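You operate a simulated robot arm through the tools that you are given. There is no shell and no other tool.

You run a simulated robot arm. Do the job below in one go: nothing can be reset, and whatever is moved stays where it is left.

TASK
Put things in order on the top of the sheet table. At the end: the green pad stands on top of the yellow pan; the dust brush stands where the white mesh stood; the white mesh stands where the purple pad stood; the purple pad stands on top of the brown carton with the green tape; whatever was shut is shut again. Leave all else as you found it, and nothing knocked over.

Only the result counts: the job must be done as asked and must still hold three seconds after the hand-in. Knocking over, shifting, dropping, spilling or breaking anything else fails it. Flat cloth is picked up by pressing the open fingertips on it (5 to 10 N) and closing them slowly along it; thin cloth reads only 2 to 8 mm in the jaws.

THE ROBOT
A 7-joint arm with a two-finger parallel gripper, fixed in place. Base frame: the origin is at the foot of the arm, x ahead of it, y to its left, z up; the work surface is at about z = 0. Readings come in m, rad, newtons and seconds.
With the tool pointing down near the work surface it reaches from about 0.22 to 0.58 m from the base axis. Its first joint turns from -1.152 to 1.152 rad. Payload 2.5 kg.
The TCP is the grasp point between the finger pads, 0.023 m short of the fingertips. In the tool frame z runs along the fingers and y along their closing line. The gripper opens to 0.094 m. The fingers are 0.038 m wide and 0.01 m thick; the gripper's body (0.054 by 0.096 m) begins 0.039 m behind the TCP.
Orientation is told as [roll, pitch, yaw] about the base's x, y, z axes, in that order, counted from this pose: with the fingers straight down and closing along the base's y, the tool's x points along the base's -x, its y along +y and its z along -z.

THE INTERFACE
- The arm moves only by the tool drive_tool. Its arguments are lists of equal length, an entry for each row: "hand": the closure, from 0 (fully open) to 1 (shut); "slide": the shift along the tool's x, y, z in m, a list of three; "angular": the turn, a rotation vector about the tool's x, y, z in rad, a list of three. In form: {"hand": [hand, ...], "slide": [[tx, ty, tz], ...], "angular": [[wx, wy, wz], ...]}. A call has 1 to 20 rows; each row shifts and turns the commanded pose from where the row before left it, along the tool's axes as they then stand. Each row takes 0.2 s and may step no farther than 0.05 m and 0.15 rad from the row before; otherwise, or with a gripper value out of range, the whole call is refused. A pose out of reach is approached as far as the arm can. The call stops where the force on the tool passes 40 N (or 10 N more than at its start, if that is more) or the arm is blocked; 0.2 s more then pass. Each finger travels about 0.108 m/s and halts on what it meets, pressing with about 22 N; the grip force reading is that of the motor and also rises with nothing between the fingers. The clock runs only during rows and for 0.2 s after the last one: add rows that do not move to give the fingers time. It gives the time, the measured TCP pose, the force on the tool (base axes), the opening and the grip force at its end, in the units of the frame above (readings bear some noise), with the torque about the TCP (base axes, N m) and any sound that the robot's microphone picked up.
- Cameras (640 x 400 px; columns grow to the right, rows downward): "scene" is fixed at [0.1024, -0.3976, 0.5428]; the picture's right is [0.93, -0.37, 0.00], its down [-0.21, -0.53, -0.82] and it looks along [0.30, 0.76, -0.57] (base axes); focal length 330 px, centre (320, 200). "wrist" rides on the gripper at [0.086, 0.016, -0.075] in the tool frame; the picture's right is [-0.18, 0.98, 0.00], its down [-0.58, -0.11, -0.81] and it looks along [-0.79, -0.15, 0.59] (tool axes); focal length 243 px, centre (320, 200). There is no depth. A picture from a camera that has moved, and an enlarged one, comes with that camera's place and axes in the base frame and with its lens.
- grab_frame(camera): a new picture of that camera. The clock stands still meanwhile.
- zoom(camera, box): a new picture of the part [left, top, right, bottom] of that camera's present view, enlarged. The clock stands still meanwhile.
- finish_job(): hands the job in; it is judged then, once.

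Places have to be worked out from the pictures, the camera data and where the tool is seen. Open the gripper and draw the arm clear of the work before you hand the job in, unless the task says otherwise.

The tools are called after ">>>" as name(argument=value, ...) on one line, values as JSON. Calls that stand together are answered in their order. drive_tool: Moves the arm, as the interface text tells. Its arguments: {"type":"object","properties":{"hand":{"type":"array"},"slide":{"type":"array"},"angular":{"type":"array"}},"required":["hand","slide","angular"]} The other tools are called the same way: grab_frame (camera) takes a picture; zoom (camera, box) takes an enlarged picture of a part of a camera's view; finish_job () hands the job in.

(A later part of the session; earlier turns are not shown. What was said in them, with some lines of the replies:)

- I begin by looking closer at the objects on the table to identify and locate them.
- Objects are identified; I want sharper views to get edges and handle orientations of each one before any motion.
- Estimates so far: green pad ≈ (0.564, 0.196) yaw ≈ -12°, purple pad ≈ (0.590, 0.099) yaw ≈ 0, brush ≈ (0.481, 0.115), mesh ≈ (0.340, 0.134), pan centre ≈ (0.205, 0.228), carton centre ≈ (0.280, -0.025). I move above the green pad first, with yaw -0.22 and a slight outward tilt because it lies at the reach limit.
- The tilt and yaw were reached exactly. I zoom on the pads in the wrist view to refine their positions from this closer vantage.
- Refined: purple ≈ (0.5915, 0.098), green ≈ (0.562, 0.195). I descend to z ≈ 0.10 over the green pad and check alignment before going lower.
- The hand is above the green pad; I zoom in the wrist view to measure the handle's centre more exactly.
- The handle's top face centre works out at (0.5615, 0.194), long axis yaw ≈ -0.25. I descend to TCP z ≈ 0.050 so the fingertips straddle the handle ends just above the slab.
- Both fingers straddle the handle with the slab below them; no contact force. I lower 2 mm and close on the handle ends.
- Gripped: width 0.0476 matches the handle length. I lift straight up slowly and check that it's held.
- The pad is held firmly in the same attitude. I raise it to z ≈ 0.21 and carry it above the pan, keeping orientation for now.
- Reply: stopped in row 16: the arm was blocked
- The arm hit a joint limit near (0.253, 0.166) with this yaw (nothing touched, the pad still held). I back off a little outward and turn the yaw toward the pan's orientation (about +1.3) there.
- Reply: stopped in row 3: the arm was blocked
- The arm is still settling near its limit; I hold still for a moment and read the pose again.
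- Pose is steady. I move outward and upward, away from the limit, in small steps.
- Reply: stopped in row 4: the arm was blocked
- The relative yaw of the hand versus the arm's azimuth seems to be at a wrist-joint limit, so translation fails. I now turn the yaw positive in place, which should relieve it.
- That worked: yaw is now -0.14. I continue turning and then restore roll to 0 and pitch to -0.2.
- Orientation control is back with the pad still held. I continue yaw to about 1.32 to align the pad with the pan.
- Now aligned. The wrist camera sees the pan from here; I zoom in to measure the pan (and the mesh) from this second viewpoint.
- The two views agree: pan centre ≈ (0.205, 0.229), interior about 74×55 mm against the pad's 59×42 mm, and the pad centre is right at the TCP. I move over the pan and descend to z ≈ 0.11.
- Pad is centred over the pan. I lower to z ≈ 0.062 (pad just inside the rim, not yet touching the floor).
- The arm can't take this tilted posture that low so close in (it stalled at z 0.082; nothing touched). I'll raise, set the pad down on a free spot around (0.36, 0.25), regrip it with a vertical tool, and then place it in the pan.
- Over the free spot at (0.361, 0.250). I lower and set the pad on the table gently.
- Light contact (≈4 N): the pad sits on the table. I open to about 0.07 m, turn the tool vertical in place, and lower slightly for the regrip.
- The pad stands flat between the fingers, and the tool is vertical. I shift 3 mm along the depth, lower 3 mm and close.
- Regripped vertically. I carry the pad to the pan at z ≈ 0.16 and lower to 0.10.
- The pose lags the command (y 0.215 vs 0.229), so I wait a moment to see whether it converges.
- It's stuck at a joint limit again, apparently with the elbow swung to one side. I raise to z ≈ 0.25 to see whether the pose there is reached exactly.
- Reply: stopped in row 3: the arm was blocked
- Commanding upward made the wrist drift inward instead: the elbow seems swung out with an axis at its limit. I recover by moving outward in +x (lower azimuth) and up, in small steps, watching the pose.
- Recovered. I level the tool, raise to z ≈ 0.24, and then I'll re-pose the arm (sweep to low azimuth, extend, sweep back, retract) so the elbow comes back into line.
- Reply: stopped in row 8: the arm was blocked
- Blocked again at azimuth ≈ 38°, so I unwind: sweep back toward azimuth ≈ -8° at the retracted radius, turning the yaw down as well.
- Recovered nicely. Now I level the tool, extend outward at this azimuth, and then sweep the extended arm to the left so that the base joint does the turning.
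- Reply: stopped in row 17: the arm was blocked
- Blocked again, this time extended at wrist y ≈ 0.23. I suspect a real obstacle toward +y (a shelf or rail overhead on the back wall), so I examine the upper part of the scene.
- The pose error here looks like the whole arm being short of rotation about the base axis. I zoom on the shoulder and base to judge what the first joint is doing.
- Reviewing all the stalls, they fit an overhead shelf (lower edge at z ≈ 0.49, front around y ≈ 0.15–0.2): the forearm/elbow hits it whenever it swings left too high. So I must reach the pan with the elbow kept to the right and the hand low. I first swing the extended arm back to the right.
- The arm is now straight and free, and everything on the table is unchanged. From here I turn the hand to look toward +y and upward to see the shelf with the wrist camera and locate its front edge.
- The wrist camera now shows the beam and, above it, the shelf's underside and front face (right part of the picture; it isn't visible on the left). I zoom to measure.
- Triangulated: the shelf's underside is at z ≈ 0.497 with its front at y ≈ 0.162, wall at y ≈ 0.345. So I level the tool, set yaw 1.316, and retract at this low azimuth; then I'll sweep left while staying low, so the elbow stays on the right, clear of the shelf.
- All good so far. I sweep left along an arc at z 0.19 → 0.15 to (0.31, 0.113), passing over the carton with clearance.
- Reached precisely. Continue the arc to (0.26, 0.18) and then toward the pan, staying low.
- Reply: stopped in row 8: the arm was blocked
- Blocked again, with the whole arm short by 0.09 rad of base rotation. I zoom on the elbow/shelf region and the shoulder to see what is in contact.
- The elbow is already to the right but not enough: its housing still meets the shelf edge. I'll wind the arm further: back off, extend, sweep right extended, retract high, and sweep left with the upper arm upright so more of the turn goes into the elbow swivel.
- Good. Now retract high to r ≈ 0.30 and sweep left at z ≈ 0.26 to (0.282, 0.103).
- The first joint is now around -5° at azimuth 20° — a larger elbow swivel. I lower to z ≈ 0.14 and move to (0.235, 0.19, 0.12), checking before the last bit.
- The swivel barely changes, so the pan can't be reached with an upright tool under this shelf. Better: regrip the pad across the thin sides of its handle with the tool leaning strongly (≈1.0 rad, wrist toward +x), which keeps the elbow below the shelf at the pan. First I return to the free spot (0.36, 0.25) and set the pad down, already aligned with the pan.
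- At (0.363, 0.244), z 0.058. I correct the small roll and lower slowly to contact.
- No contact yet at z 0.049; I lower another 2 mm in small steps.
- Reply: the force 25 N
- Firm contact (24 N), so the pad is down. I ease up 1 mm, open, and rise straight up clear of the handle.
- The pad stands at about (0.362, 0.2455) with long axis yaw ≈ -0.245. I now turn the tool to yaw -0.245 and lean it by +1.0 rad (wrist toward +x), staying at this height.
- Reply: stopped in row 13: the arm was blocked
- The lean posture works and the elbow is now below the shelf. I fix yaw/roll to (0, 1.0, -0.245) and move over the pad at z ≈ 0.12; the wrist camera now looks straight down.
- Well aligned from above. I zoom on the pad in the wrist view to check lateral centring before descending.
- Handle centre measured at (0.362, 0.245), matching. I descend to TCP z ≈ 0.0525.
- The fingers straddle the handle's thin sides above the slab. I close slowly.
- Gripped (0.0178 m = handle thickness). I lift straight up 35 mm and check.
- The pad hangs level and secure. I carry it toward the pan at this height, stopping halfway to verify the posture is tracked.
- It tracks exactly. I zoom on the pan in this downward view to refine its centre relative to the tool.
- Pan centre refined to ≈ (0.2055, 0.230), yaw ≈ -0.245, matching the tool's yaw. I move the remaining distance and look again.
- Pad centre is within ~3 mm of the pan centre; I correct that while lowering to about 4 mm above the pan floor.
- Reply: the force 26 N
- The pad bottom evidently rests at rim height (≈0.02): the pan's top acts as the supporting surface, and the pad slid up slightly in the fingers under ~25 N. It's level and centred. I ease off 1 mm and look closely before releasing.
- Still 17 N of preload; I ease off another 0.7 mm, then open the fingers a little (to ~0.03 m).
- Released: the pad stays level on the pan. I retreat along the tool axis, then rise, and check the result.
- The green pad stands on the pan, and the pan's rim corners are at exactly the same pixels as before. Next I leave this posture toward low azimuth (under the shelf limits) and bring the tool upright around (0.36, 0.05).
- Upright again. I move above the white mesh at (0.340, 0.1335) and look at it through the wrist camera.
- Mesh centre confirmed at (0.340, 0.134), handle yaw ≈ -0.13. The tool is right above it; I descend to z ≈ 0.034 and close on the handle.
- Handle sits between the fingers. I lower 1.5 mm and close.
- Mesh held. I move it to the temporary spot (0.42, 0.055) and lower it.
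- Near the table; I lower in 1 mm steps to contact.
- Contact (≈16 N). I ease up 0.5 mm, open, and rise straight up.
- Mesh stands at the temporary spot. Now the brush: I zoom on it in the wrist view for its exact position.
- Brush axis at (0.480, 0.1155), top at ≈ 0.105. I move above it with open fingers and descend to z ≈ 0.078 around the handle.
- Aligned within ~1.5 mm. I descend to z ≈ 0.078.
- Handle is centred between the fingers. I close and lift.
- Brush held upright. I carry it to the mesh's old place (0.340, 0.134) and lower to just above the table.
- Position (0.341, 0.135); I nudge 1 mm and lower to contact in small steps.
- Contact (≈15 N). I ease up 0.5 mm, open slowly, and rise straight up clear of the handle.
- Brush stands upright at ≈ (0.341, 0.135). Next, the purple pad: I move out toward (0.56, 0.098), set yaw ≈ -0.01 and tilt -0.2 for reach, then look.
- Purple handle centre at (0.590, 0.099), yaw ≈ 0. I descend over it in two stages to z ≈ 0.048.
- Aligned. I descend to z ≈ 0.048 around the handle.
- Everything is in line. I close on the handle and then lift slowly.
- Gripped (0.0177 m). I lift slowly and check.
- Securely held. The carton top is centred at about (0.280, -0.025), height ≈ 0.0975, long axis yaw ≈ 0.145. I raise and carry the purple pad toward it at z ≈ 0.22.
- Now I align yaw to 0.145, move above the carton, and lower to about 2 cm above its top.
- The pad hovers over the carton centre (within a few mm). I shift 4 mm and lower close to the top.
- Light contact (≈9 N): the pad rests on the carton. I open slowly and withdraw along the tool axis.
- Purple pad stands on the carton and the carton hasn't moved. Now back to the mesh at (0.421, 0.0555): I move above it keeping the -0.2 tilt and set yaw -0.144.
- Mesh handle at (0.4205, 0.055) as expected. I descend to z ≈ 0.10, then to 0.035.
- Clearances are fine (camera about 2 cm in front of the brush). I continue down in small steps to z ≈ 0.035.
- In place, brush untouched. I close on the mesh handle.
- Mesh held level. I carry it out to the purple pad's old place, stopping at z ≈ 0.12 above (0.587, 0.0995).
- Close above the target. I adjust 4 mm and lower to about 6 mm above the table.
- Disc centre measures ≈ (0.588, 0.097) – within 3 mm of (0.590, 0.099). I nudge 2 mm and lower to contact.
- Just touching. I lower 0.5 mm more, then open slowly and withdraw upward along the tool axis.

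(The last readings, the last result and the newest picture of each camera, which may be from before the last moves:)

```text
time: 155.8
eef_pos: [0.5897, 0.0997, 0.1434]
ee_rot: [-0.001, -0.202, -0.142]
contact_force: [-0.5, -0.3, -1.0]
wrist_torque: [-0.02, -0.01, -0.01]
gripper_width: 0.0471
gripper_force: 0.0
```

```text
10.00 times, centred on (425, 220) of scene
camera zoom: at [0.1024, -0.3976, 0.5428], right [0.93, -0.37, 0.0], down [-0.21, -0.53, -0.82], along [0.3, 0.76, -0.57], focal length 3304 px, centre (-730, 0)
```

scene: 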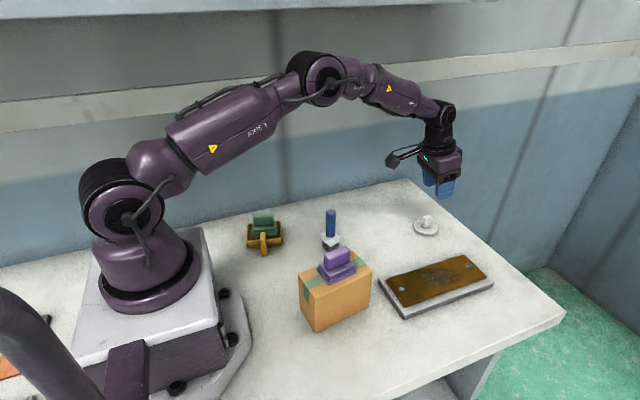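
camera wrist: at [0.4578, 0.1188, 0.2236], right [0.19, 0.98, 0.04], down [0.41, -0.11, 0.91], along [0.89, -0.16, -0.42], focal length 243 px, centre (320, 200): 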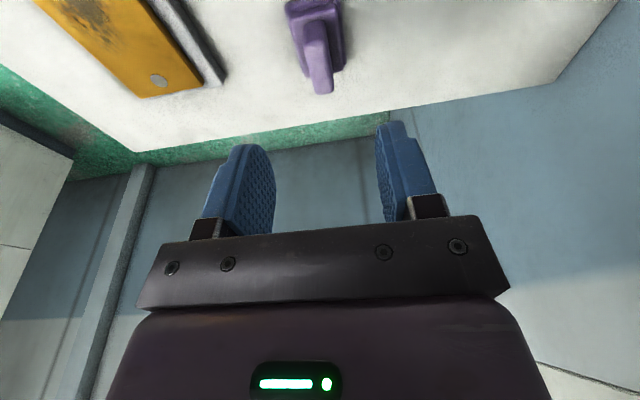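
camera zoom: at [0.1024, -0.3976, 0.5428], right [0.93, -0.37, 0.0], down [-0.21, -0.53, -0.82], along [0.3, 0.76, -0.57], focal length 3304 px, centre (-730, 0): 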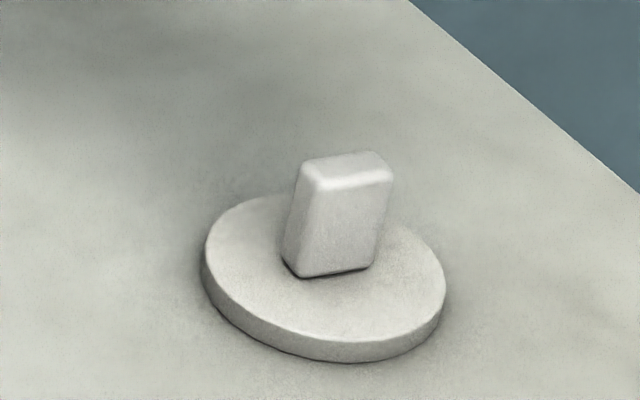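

The mesh looks a bit farther back than intended. I check it with the wrist camera from above.

>>> zoom(camera="wrist", box=[160, 0, 480, 200])

```text
2.00 times, centred on (320, 100) of wrist
camera zoom: at [0.4937, 0.1311, 0.1996], right [0.32, 0.95, 0.03], down [0.39, -0.16, 0.91], along [0.86, -0.28, -0.42], focal length 485 px, centre (320, 400)
```

zoom: 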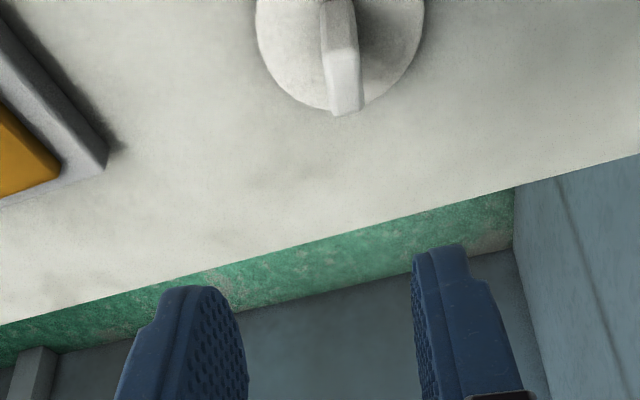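

The mesh handle is at about (0.594, 0.111): it was dragged ~1 cm during release. I'll regrip and correct it. First I go back above it.

>>> drive_tool(hand=[0.45, 0.45, 0.45, 0.45, 0.45], slide=[[0.0027, 0.0038, 0.0141], [0.0027, 0.0038, 0.0141], [0.0027, 0.0038, 0.0141], [0, 0, 0], [0, 0, 0]], angular=[[0, 0, 0], [0, 0, 0], [0, 0, 0], [0, 0, 0], [0, 0, 0]])

>>> zoom(camera="wrist", box=[160, 0, 480, 200])

```text
time: 157.0
eef_pos: [0.5918, 0.1125, 0.1025]
ee_rot: [-0.001, -0.202, -0.143]
contact_force: [-0.2, 0.1, -1.0]
wrist_torque: [0.02, 0.0, -0.02]
gripper_width: 0.0517
gripper_force: 0.0
```

```text
2.00 times, centred on (320, 100) of wrist
camera zoom: at [0.4957, 0.1433, 0.1573], right [0.32, 0.95, 0.03], down [0.39, -0.16, 0.91], along [0.86, -0.28, -0.42], focal length 485 px, centre (320, 400)
```

zoom: 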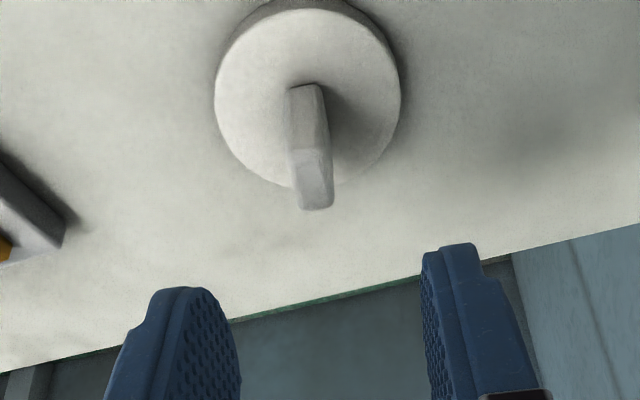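

Handle is directly under the tool. I descend and grip it again.

>>> drive_tool(hand=[0.45, 0.45, 0.45, 0.45, 0.45, 0.45, 0.45], slide=[[0.0027, 0, 0.0131], [0.0027, 0, 0.0131], [0.0027, 0, 0.0131], [0.0027, 0, 0.0131], [0.0027, 0, 0.0128], [0, 0, 0], [0, 0, 0]], angular=[[0, 0, 0], [0, 0, 0], [0, 0, 0], [0, 0, 0], [0, 0, 0], [0, 0, 0], [0, 0, 0]])

>>> zoom(camera="wrist", box=[160, 50, 480, 250])

```text
time: 158.6
eef_pos: [0.5914, 0.1123, 0.0336]
ee_rot: [-0.001, -0.203, -0.143]
contact_force: [0.2, 1.1, 2.4]
wrist_torque: [0.1, 0.03, -0.02]
gripper_width: 0.0523
gripper_force: 0.4
```

```text
2.00 times, centred on (320, 150) of wrist
camera zoom: at [0.4956, 0.1422, 0.0888], right [0.32, 0.95, 0.04], down [0.39, -0.16, 0.91], along [0.86, -0.28, -0.42], focal length 485 px, centre (320, 300)
```

zoom: 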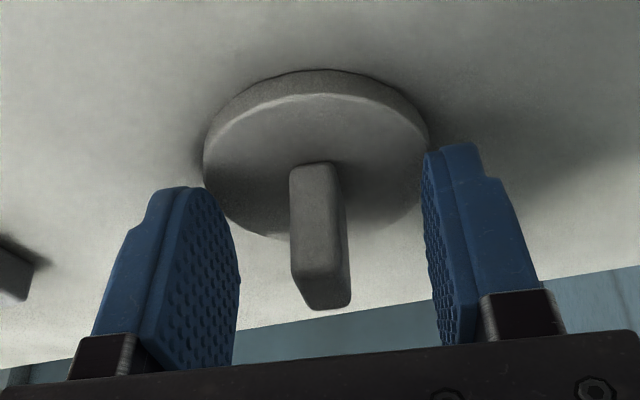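

Slight touch of the fingertips on the disc; I raise 2 mm, then close and lift 10 mm.

>>> drive_tool(hand=[0.45, 0.6, 0.7, 0.8, 0.9, 1, 1, 1], slide=[[-0.0004, 0, -0.002], [0, 0, 0], [0, 0, 0], [0, 0, 0], [0, 0, 0], [0, 0, 0], [0, 0, 0], [0, 0, 0]], angular=[[0, 0, 0], [0, 0, 0], [0, 0, 0], [0, 0, 0], [0, 0, 0], [0, 0, 0], [0, 0, 0], [0, 0, 0]])

>>> drive_tool(hand=[1, 1, 1, 1], slide=[[-0.001, 0, -0.0049], [-0.001, 0, -0.0049], [0, 0, 0], [0, 0, 0]], angular=[[0, 0, 0], [0, 0, 0], [0, 0, 0], [0, 0, 0]])

>>> zoom(camera="scene", box=[390, 190, 460, 245])

>>> zoom(camera="wrist", box=[160, 50, 480, 250])

```text
time: 160.4
eef_pos: [0.5923, 0.1136, 0.0355]
ee_rot: [-0.003, -0.201, -0.143]
contact_force: [-0.6, -0.6, 0.6]
wrist_torque: [0.04, 0.03, -0.03]
gripper_width: 0.0116
gripper_force: 22.4
```

```text
time: 161.4
eef_pos: [0.5923, 0.1131, 0.0459]
ee_rot: [-0.001, -0.202, -0.144]
contact_force: [-0.6, -0.1, -1.3]
wrist_torque: [0.02, 0.0, 0.0]
gripper_width: 0.0116
gripper_force: 22.1
```

```text
7.27 times, centred on (425, 218) of scene
camera zoom: at [0.1024, -0.3976, 0.5428], right [0.93, -0.37, 0.0], down [-0.21, -0.53, -0.82], along [0.3, 0.76, -0.57], focal length 2403 px, centre (-444, 73)
```

zoom: 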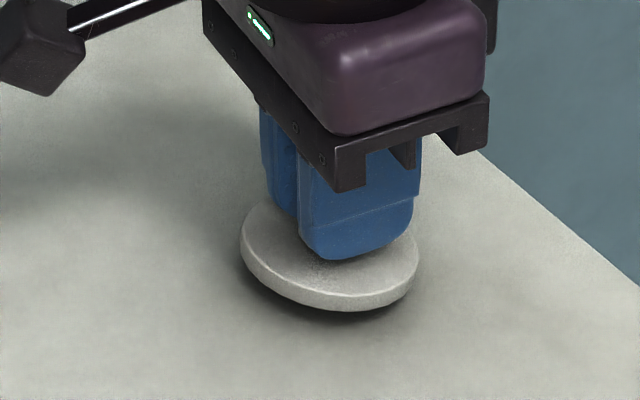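

```text
2.00 times, centred on (320, 150) of wrist
camera zoom: at [0.4969, 0.1431, 0.1017], right [0.32, 0.95, 0.03], down [0.39, -0.16, 0.91], along [0.86, -0.28, -0.42], focal length 485 px, centre (320, 300)
```

zoom: 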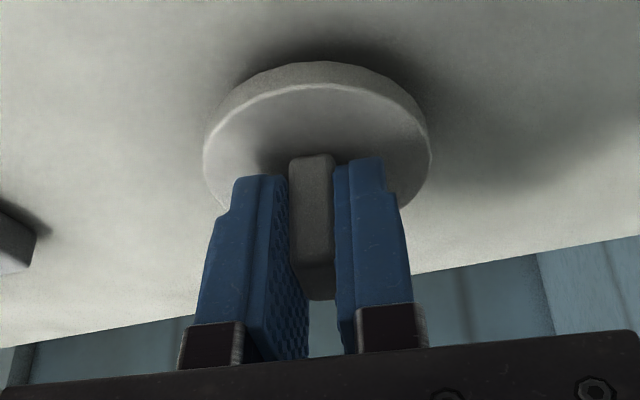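

Lifted again; mesh centre now at ≈ (0.593, 0.113). I shift it by (-3, -13.5) mm toward (0.590, 0.099) while still 1 cm up, and check.

>>> drive_tool(hand=[1, 1, 1, 1], slide=[[0.0005, -0.0069, 0], [0.0005, -0.0069, 0], [0, 0, 0], [0, 0, 0]], angular=[[0, 0, 0], [0, 0, 0], [0, 0, 0], [0, 0, 0]])

>>> zoom(camera="scene", box=[390, 190, 460, 245])

```text
time: 162.4
eef_pos: [0.591, 0.0996, 0.0459]
ee_rot: [-0.002, -0.202, -0.144]
contact_force: [-0.1, 0.5, 0.0]
wrist_torque: [0.0, 0.02, -0.01]
gripper_width: 0.0115
gripper_force: 22.2
```

```text
7.27 times, centred on (425, 218) of scene
camera zoom: at [0.1024, -0.3976, 0.5428], right [0.93, -0.37, 0.0], down [-0.21, -0.53, -0.82], along [0.3, 0.76, -0.57], focal length 2403 px, centre (-444, 73)
```

zoom: 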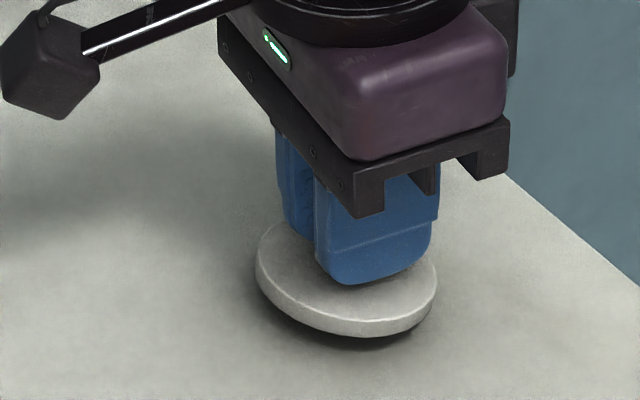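

Centre now ≈ (0.590, 0.0985). I lower gently to just touching.

>>> drive_tool(hand=[1, 1, 1, 1, 1], slide=[[0.001, 0, 0.0049], [0.0008, 0, 0.0039], [0.0002, 0, 0.001], [0.0001, 0, 0.0005], [0, 0, 0]], angular=[[0, 0, 0], [0, 0, 0], [0, 0, 0], [0, 0, 0], [0, 0, 0]])

```text
time: 163.6
eef_pos: [0.5895, 0.0998, 0.0363]
ee_rot: [-0.001, -0.201, -0.141]
contact_force: [-1.1, -0.5, 2.8]
wrist_torque: [0.06, 0.05, 0.06]
gripper_width: 0.0114
gripper_force: 22.7
```

Touching lightly. I open just a little (to ~0.016 m) and look before withdrawing.

>>> drive_tool(hand=[0.88, 0.86, 0.84, 0.83, 0.83], slide=[[0, 0, 0], [0, 0, 0], [0, 0, 0], [0, 0, 0], [0, 0, 0]], angular=[[0, 0, 0], [0, 0, 0], [0, 0, 0], [0, 0, 0], [0, 0, 0]])

>>> zoom(camera="wrist", box=[160, 50, 480, 250])

>>> zoom(camera="scene", box=[390, 190, 460, 245])

```text
time: 164.8
eef_pos: [0.5897, 0.1017, 0.0366]
ee_rot: [-0.002, -0.202, -0.142]
contact_force: [0.3, -0.2, -0.7]
wrist_torque: [-0.01, -0.01, -0.01]
gripper_width: 0.016
gripper_force: 0.0
```

```text
2.00 times, centred on (320, 150) of wrist
camera zoom: at [0.4937, 0.1302, 0.0911], right [0.32, 0.95, 0.03], down [0.39, -0.16, 0.91], along [0.86, -0.28, -0.42], focal length 485 px, centre (320, 300)
```

zoom: 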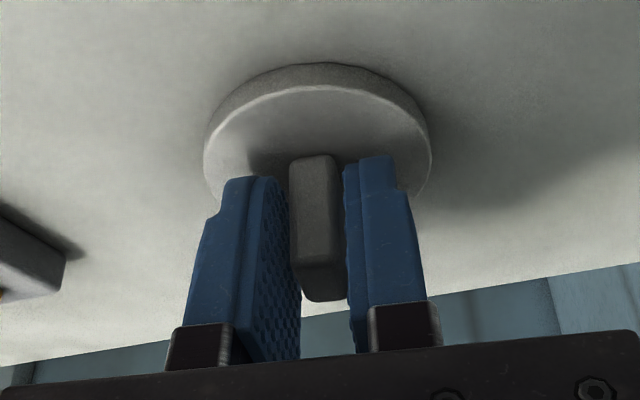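

```text
7.27 times, centred on (425, 218) of scene
camera zoom: at [0.1024, -0.3976, 0.5428], right [0.93, -0.37, 0.0], down [-0.21, -0.53, -0.82], along [0.3, 0.76, -0.57], focal length 2403 px, centre (-444, 73)
```

zoom: 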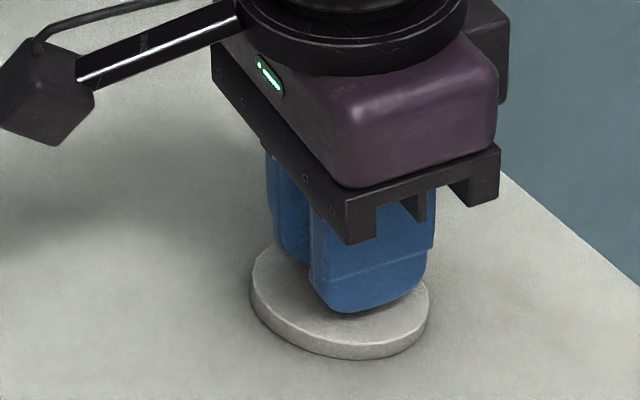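

Mesh is on the table at ≈ (0.591, 0.098), released. I open slightly more and check that it doesn't get dragged.

>>> drive_tool(hand=[0.81, 0.79, 0.77, 0.77], slide=[[0, 0, 0], [0, 0, 0], [0, 0, 0], [0, 0, 0]], angular=[[0, 0, 0], [0, 0, 0], [0, 0, 0], [0, 0, 0]])

>>> zoom(camera="wrist", box=[160, 50, 480, 250])

>>> zoom(camera="scene", box=[390, 190, 460, 245])

```text
time: 165.8
eef_pos: [0.5902, 0.0991, 0.0355]
ee_rot: [-0.004, -0.203, -0.142]
contact_force: [0.1, -0.1, -0.6]
wrist_torque: [-0.03, 0.0, 0.01]
gripper_width: 0.0218
gripper_force: 0.0
```

```text
2.00 times, centred on (320, 150) of wrist
camera zoom: at [0.4937, 0.1302, 0.0911], right [0.32, 0.95, 0.03], down [0.39, -0.16, 0.91], along [0.86, -0.28, -0.42], focal length 485 px, centre (320, 300)
```

zoom: 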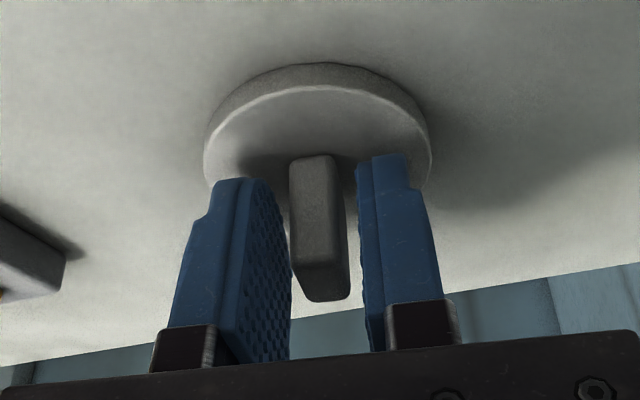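

```text
7.27 times, centred on (425, 218) of scene
camera zoom: at [0.1024, -0.3976, 0.5428], right [0.93, -0.37, 0.0], down [-0.21, -0.53, -0.82], along [0.3, 0.76, -0.57], focal length 2403 px, centre (-444, 73)
```

zoom: 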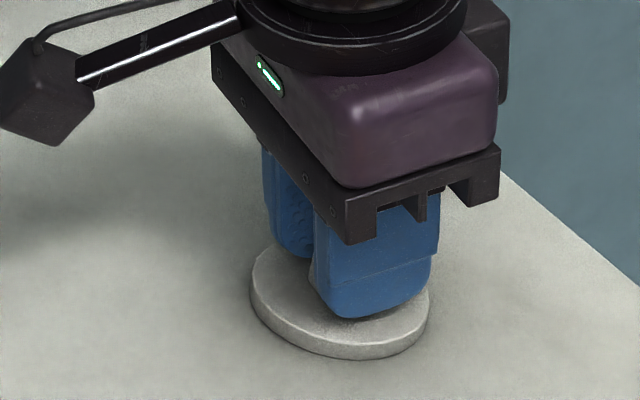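

Not dragged; fingers are free on both sides. I withdraw straight up.

>>> drive_tool(hand=[0.77, 0.77, 0.77, 0.77, 0.77, 0.77, 0.77], slide=[[-0.001, 0, -0.0049], [-0.002, 0, -0.0098], [-0.003, 0, -0.0147], [-0.004, 0, -0.0196], [-0.005, 0, -0.0245], [-0.005, 0, -0.0245], [0, 0, 0]], angular=[[0, 0, 0], [0, 0, 0], [0, 0, 0], [0, 0, 0], [0, 0, 0], [0, 0, 0], [0, 0, 0]])

>>> zoom(camera="scene", box=[390, 190, 460, 245])

>>> grab_frame(camera="scene")

```text
time: 167.4
eef_pos: [0.59, 0.0986, 0.1372]
ee_rot: [-0.003, -0.203, -0.144]
contact_force: [0.2, -0.2, 0.2]
wrist_torque: [0.0, 0.0, -0.02]
gripper_width: 0.0217
gripper_force: 0.2
```

```text
7.27 times, centred on (425, 218) of scene
camera zoom: at [0.1024, -0.3976, 0.5428], right [0.93, -0.37, 0.0], down [-0.21, -0.53, -0.82], along [0.3, 0.76, -0.57], focal length 2403 px, centre (-444, 73)
```

zoom: 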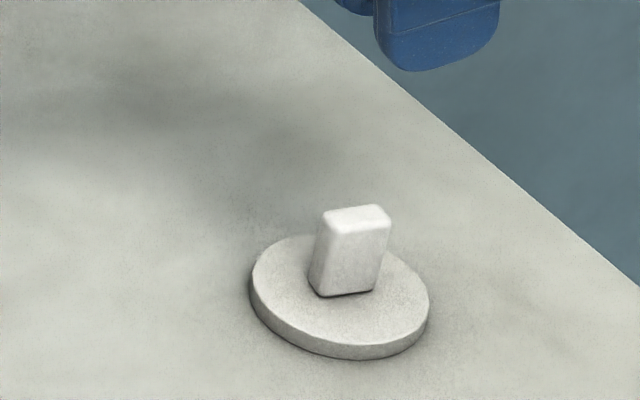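

```text
taken
```

scene: 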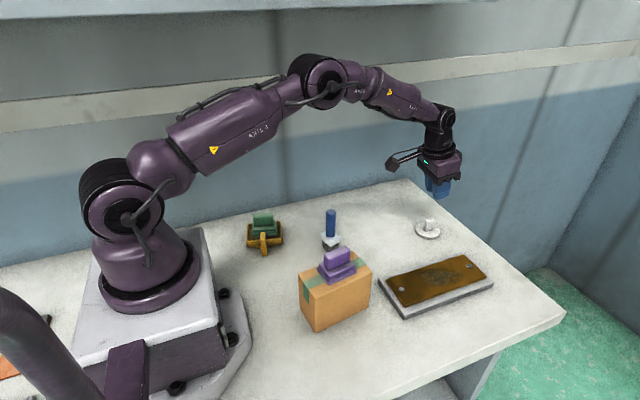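

All items are in place: mesh at ≈ (0.592, 0.098), brush, purple pad and green pad standing. I raise, retract the arm to a clear pose over the middle, level the tool, and open the gripper fully.

>>> drive_tool(hand=[0.77, 0.77, 0.6, 0.4, 0.2, 0, 0, 0, 0, 0, 0, 0], slide=[[-0.006, 0, -0.0294], [-0.006, 0, -0.0294], [-0.006, 0, -0.0294], [-0.006, 0, -0.0294], [0.0294, -0.0187, -0.0142], [0.0294, -0.0187, -0.0142], [0.0294, -0.0187, -0.0142], [0.0294, -0.0187, -0.0142], [0.0294, -0.0187, -0.0142], [0, 0, 0], [0, 0, 0], [0, 0, 0]], angular=[[0, 0, 0], [0, 0, 0], [0, 0, 0], [0, 0, 0], [0, 0, 0], [0, 0, 0], [0, 0, 0], [0, 0, 0], [0, 0, 0], [0, 0.1, 0], [0, 0.1, 0], [0, 0, 0]])

>>> grab_frame(camera="scene")

>>> zoom(camera="scene", box=[230, 190, 380, 280])

>>> zoom(camera="scene", box=[280, 200, 500, 345])

>>> grab_frame(camera="wrist")

```text
time: 170.0
eef_pos: [0.4187, 0.0278, 0.2957]
ee_rot: [-0.002, -0.002, -0.144]
contact_force: [0.4, -0.2, -0.4]
wrist_torque: [-0.02, 0.03, 0.0]
gripper_width: 0.0942
gripper_force: 0.1
```

```text
taken
```

scene: 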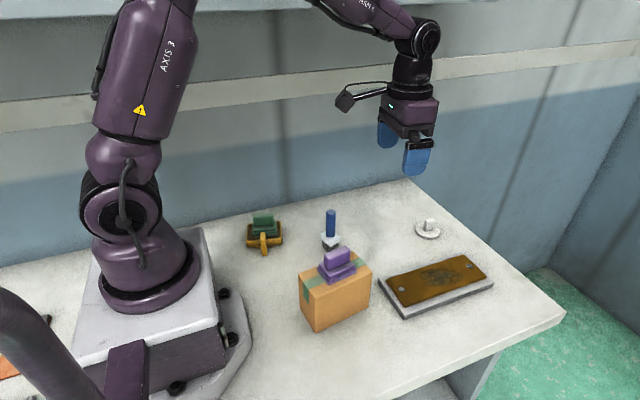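

```text
4.27 times, centred on (305, 235) of scene
camera zoom: at [0.1024, -0.3976, 0.5428], right [0.93, -0.37, 0.0], down [-0.21, -0.53, -0.82], along [0.3, 0.76, -0.57], focal length 1410 px, centre (384, 51)
```

zoom: 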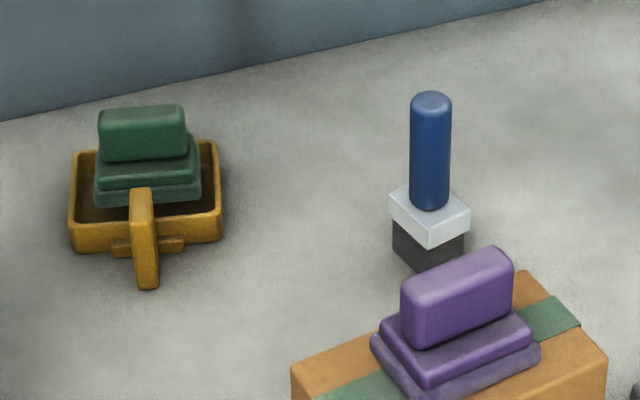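

```text
2.76 times, centred on (390, 272) of scene
camera zoom: at [0.1024, -0.3976, 0.5428], right [0.93, -0.37, 0.0], down [-0.21, -0.53, -0.82], along [0.3, 0.76, -0.57], focal length 911 px, centre (127, 0)
```

zoom: 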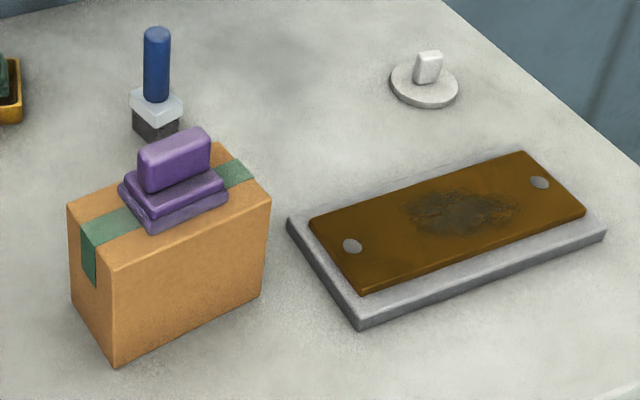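

```text
taken
camera wrist: at [0.336, 0.0571, 0.37], right [0.32, 0.95, 0.0], down [0.56, -0.19, 0.81], along [0.76, -0.26, -0.59], focal length 243 px, centre (320, 200)
```

wrist: 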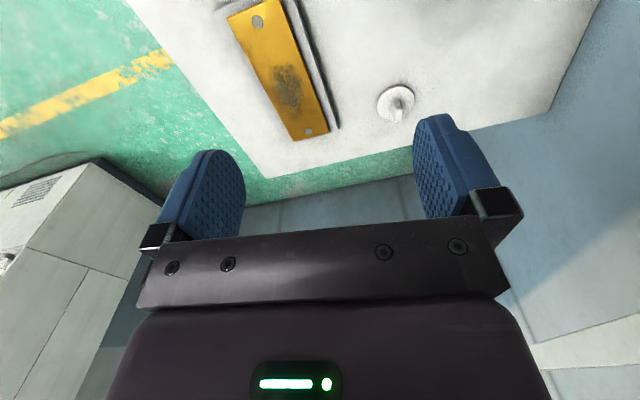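

Everything checks out: green pad on the pan, purple pad on the carton, brush at the mesh's old place, mesh at the purple pad's old place; pan, carton and tray are unmoved, the gripper is open and the arm is clear. I hand the job in.

>>> finish_job()

```text
The job is handed in.
```

The job is handed in. By the last pictures all four moves are done, nothing is knocked over, and the gripper is open and clear of the table.

- **Green pad:** it stands level on the yellow pan. It rests at about rim height rather than down on the pan floor.
- **Purple pad:** it stands on top of the brown carton with the green tape.
- **Dust brush:** it stands at about (0.341, 0.135), within about 2 mm of where the white mesh stood.
- **White mesh:** it stands at about (0.592, 0.098), within about 3 mm of where the purple pad stood. The first release dragged it about 1 cm, so I gripped it again and set it right.

The pan, carton and tray line up with their starting positions in the pictures. I found nothing on the table that had been shut, so there was nothing to close again.

While carrying the green pad, the arm was blocked several times on the left side. I put this down to the overhead shelf at about z = 0.497; no table item was touched. I set the mesh and the green pad down briefly elsewhere on the table during the work, and both are now in their final places.
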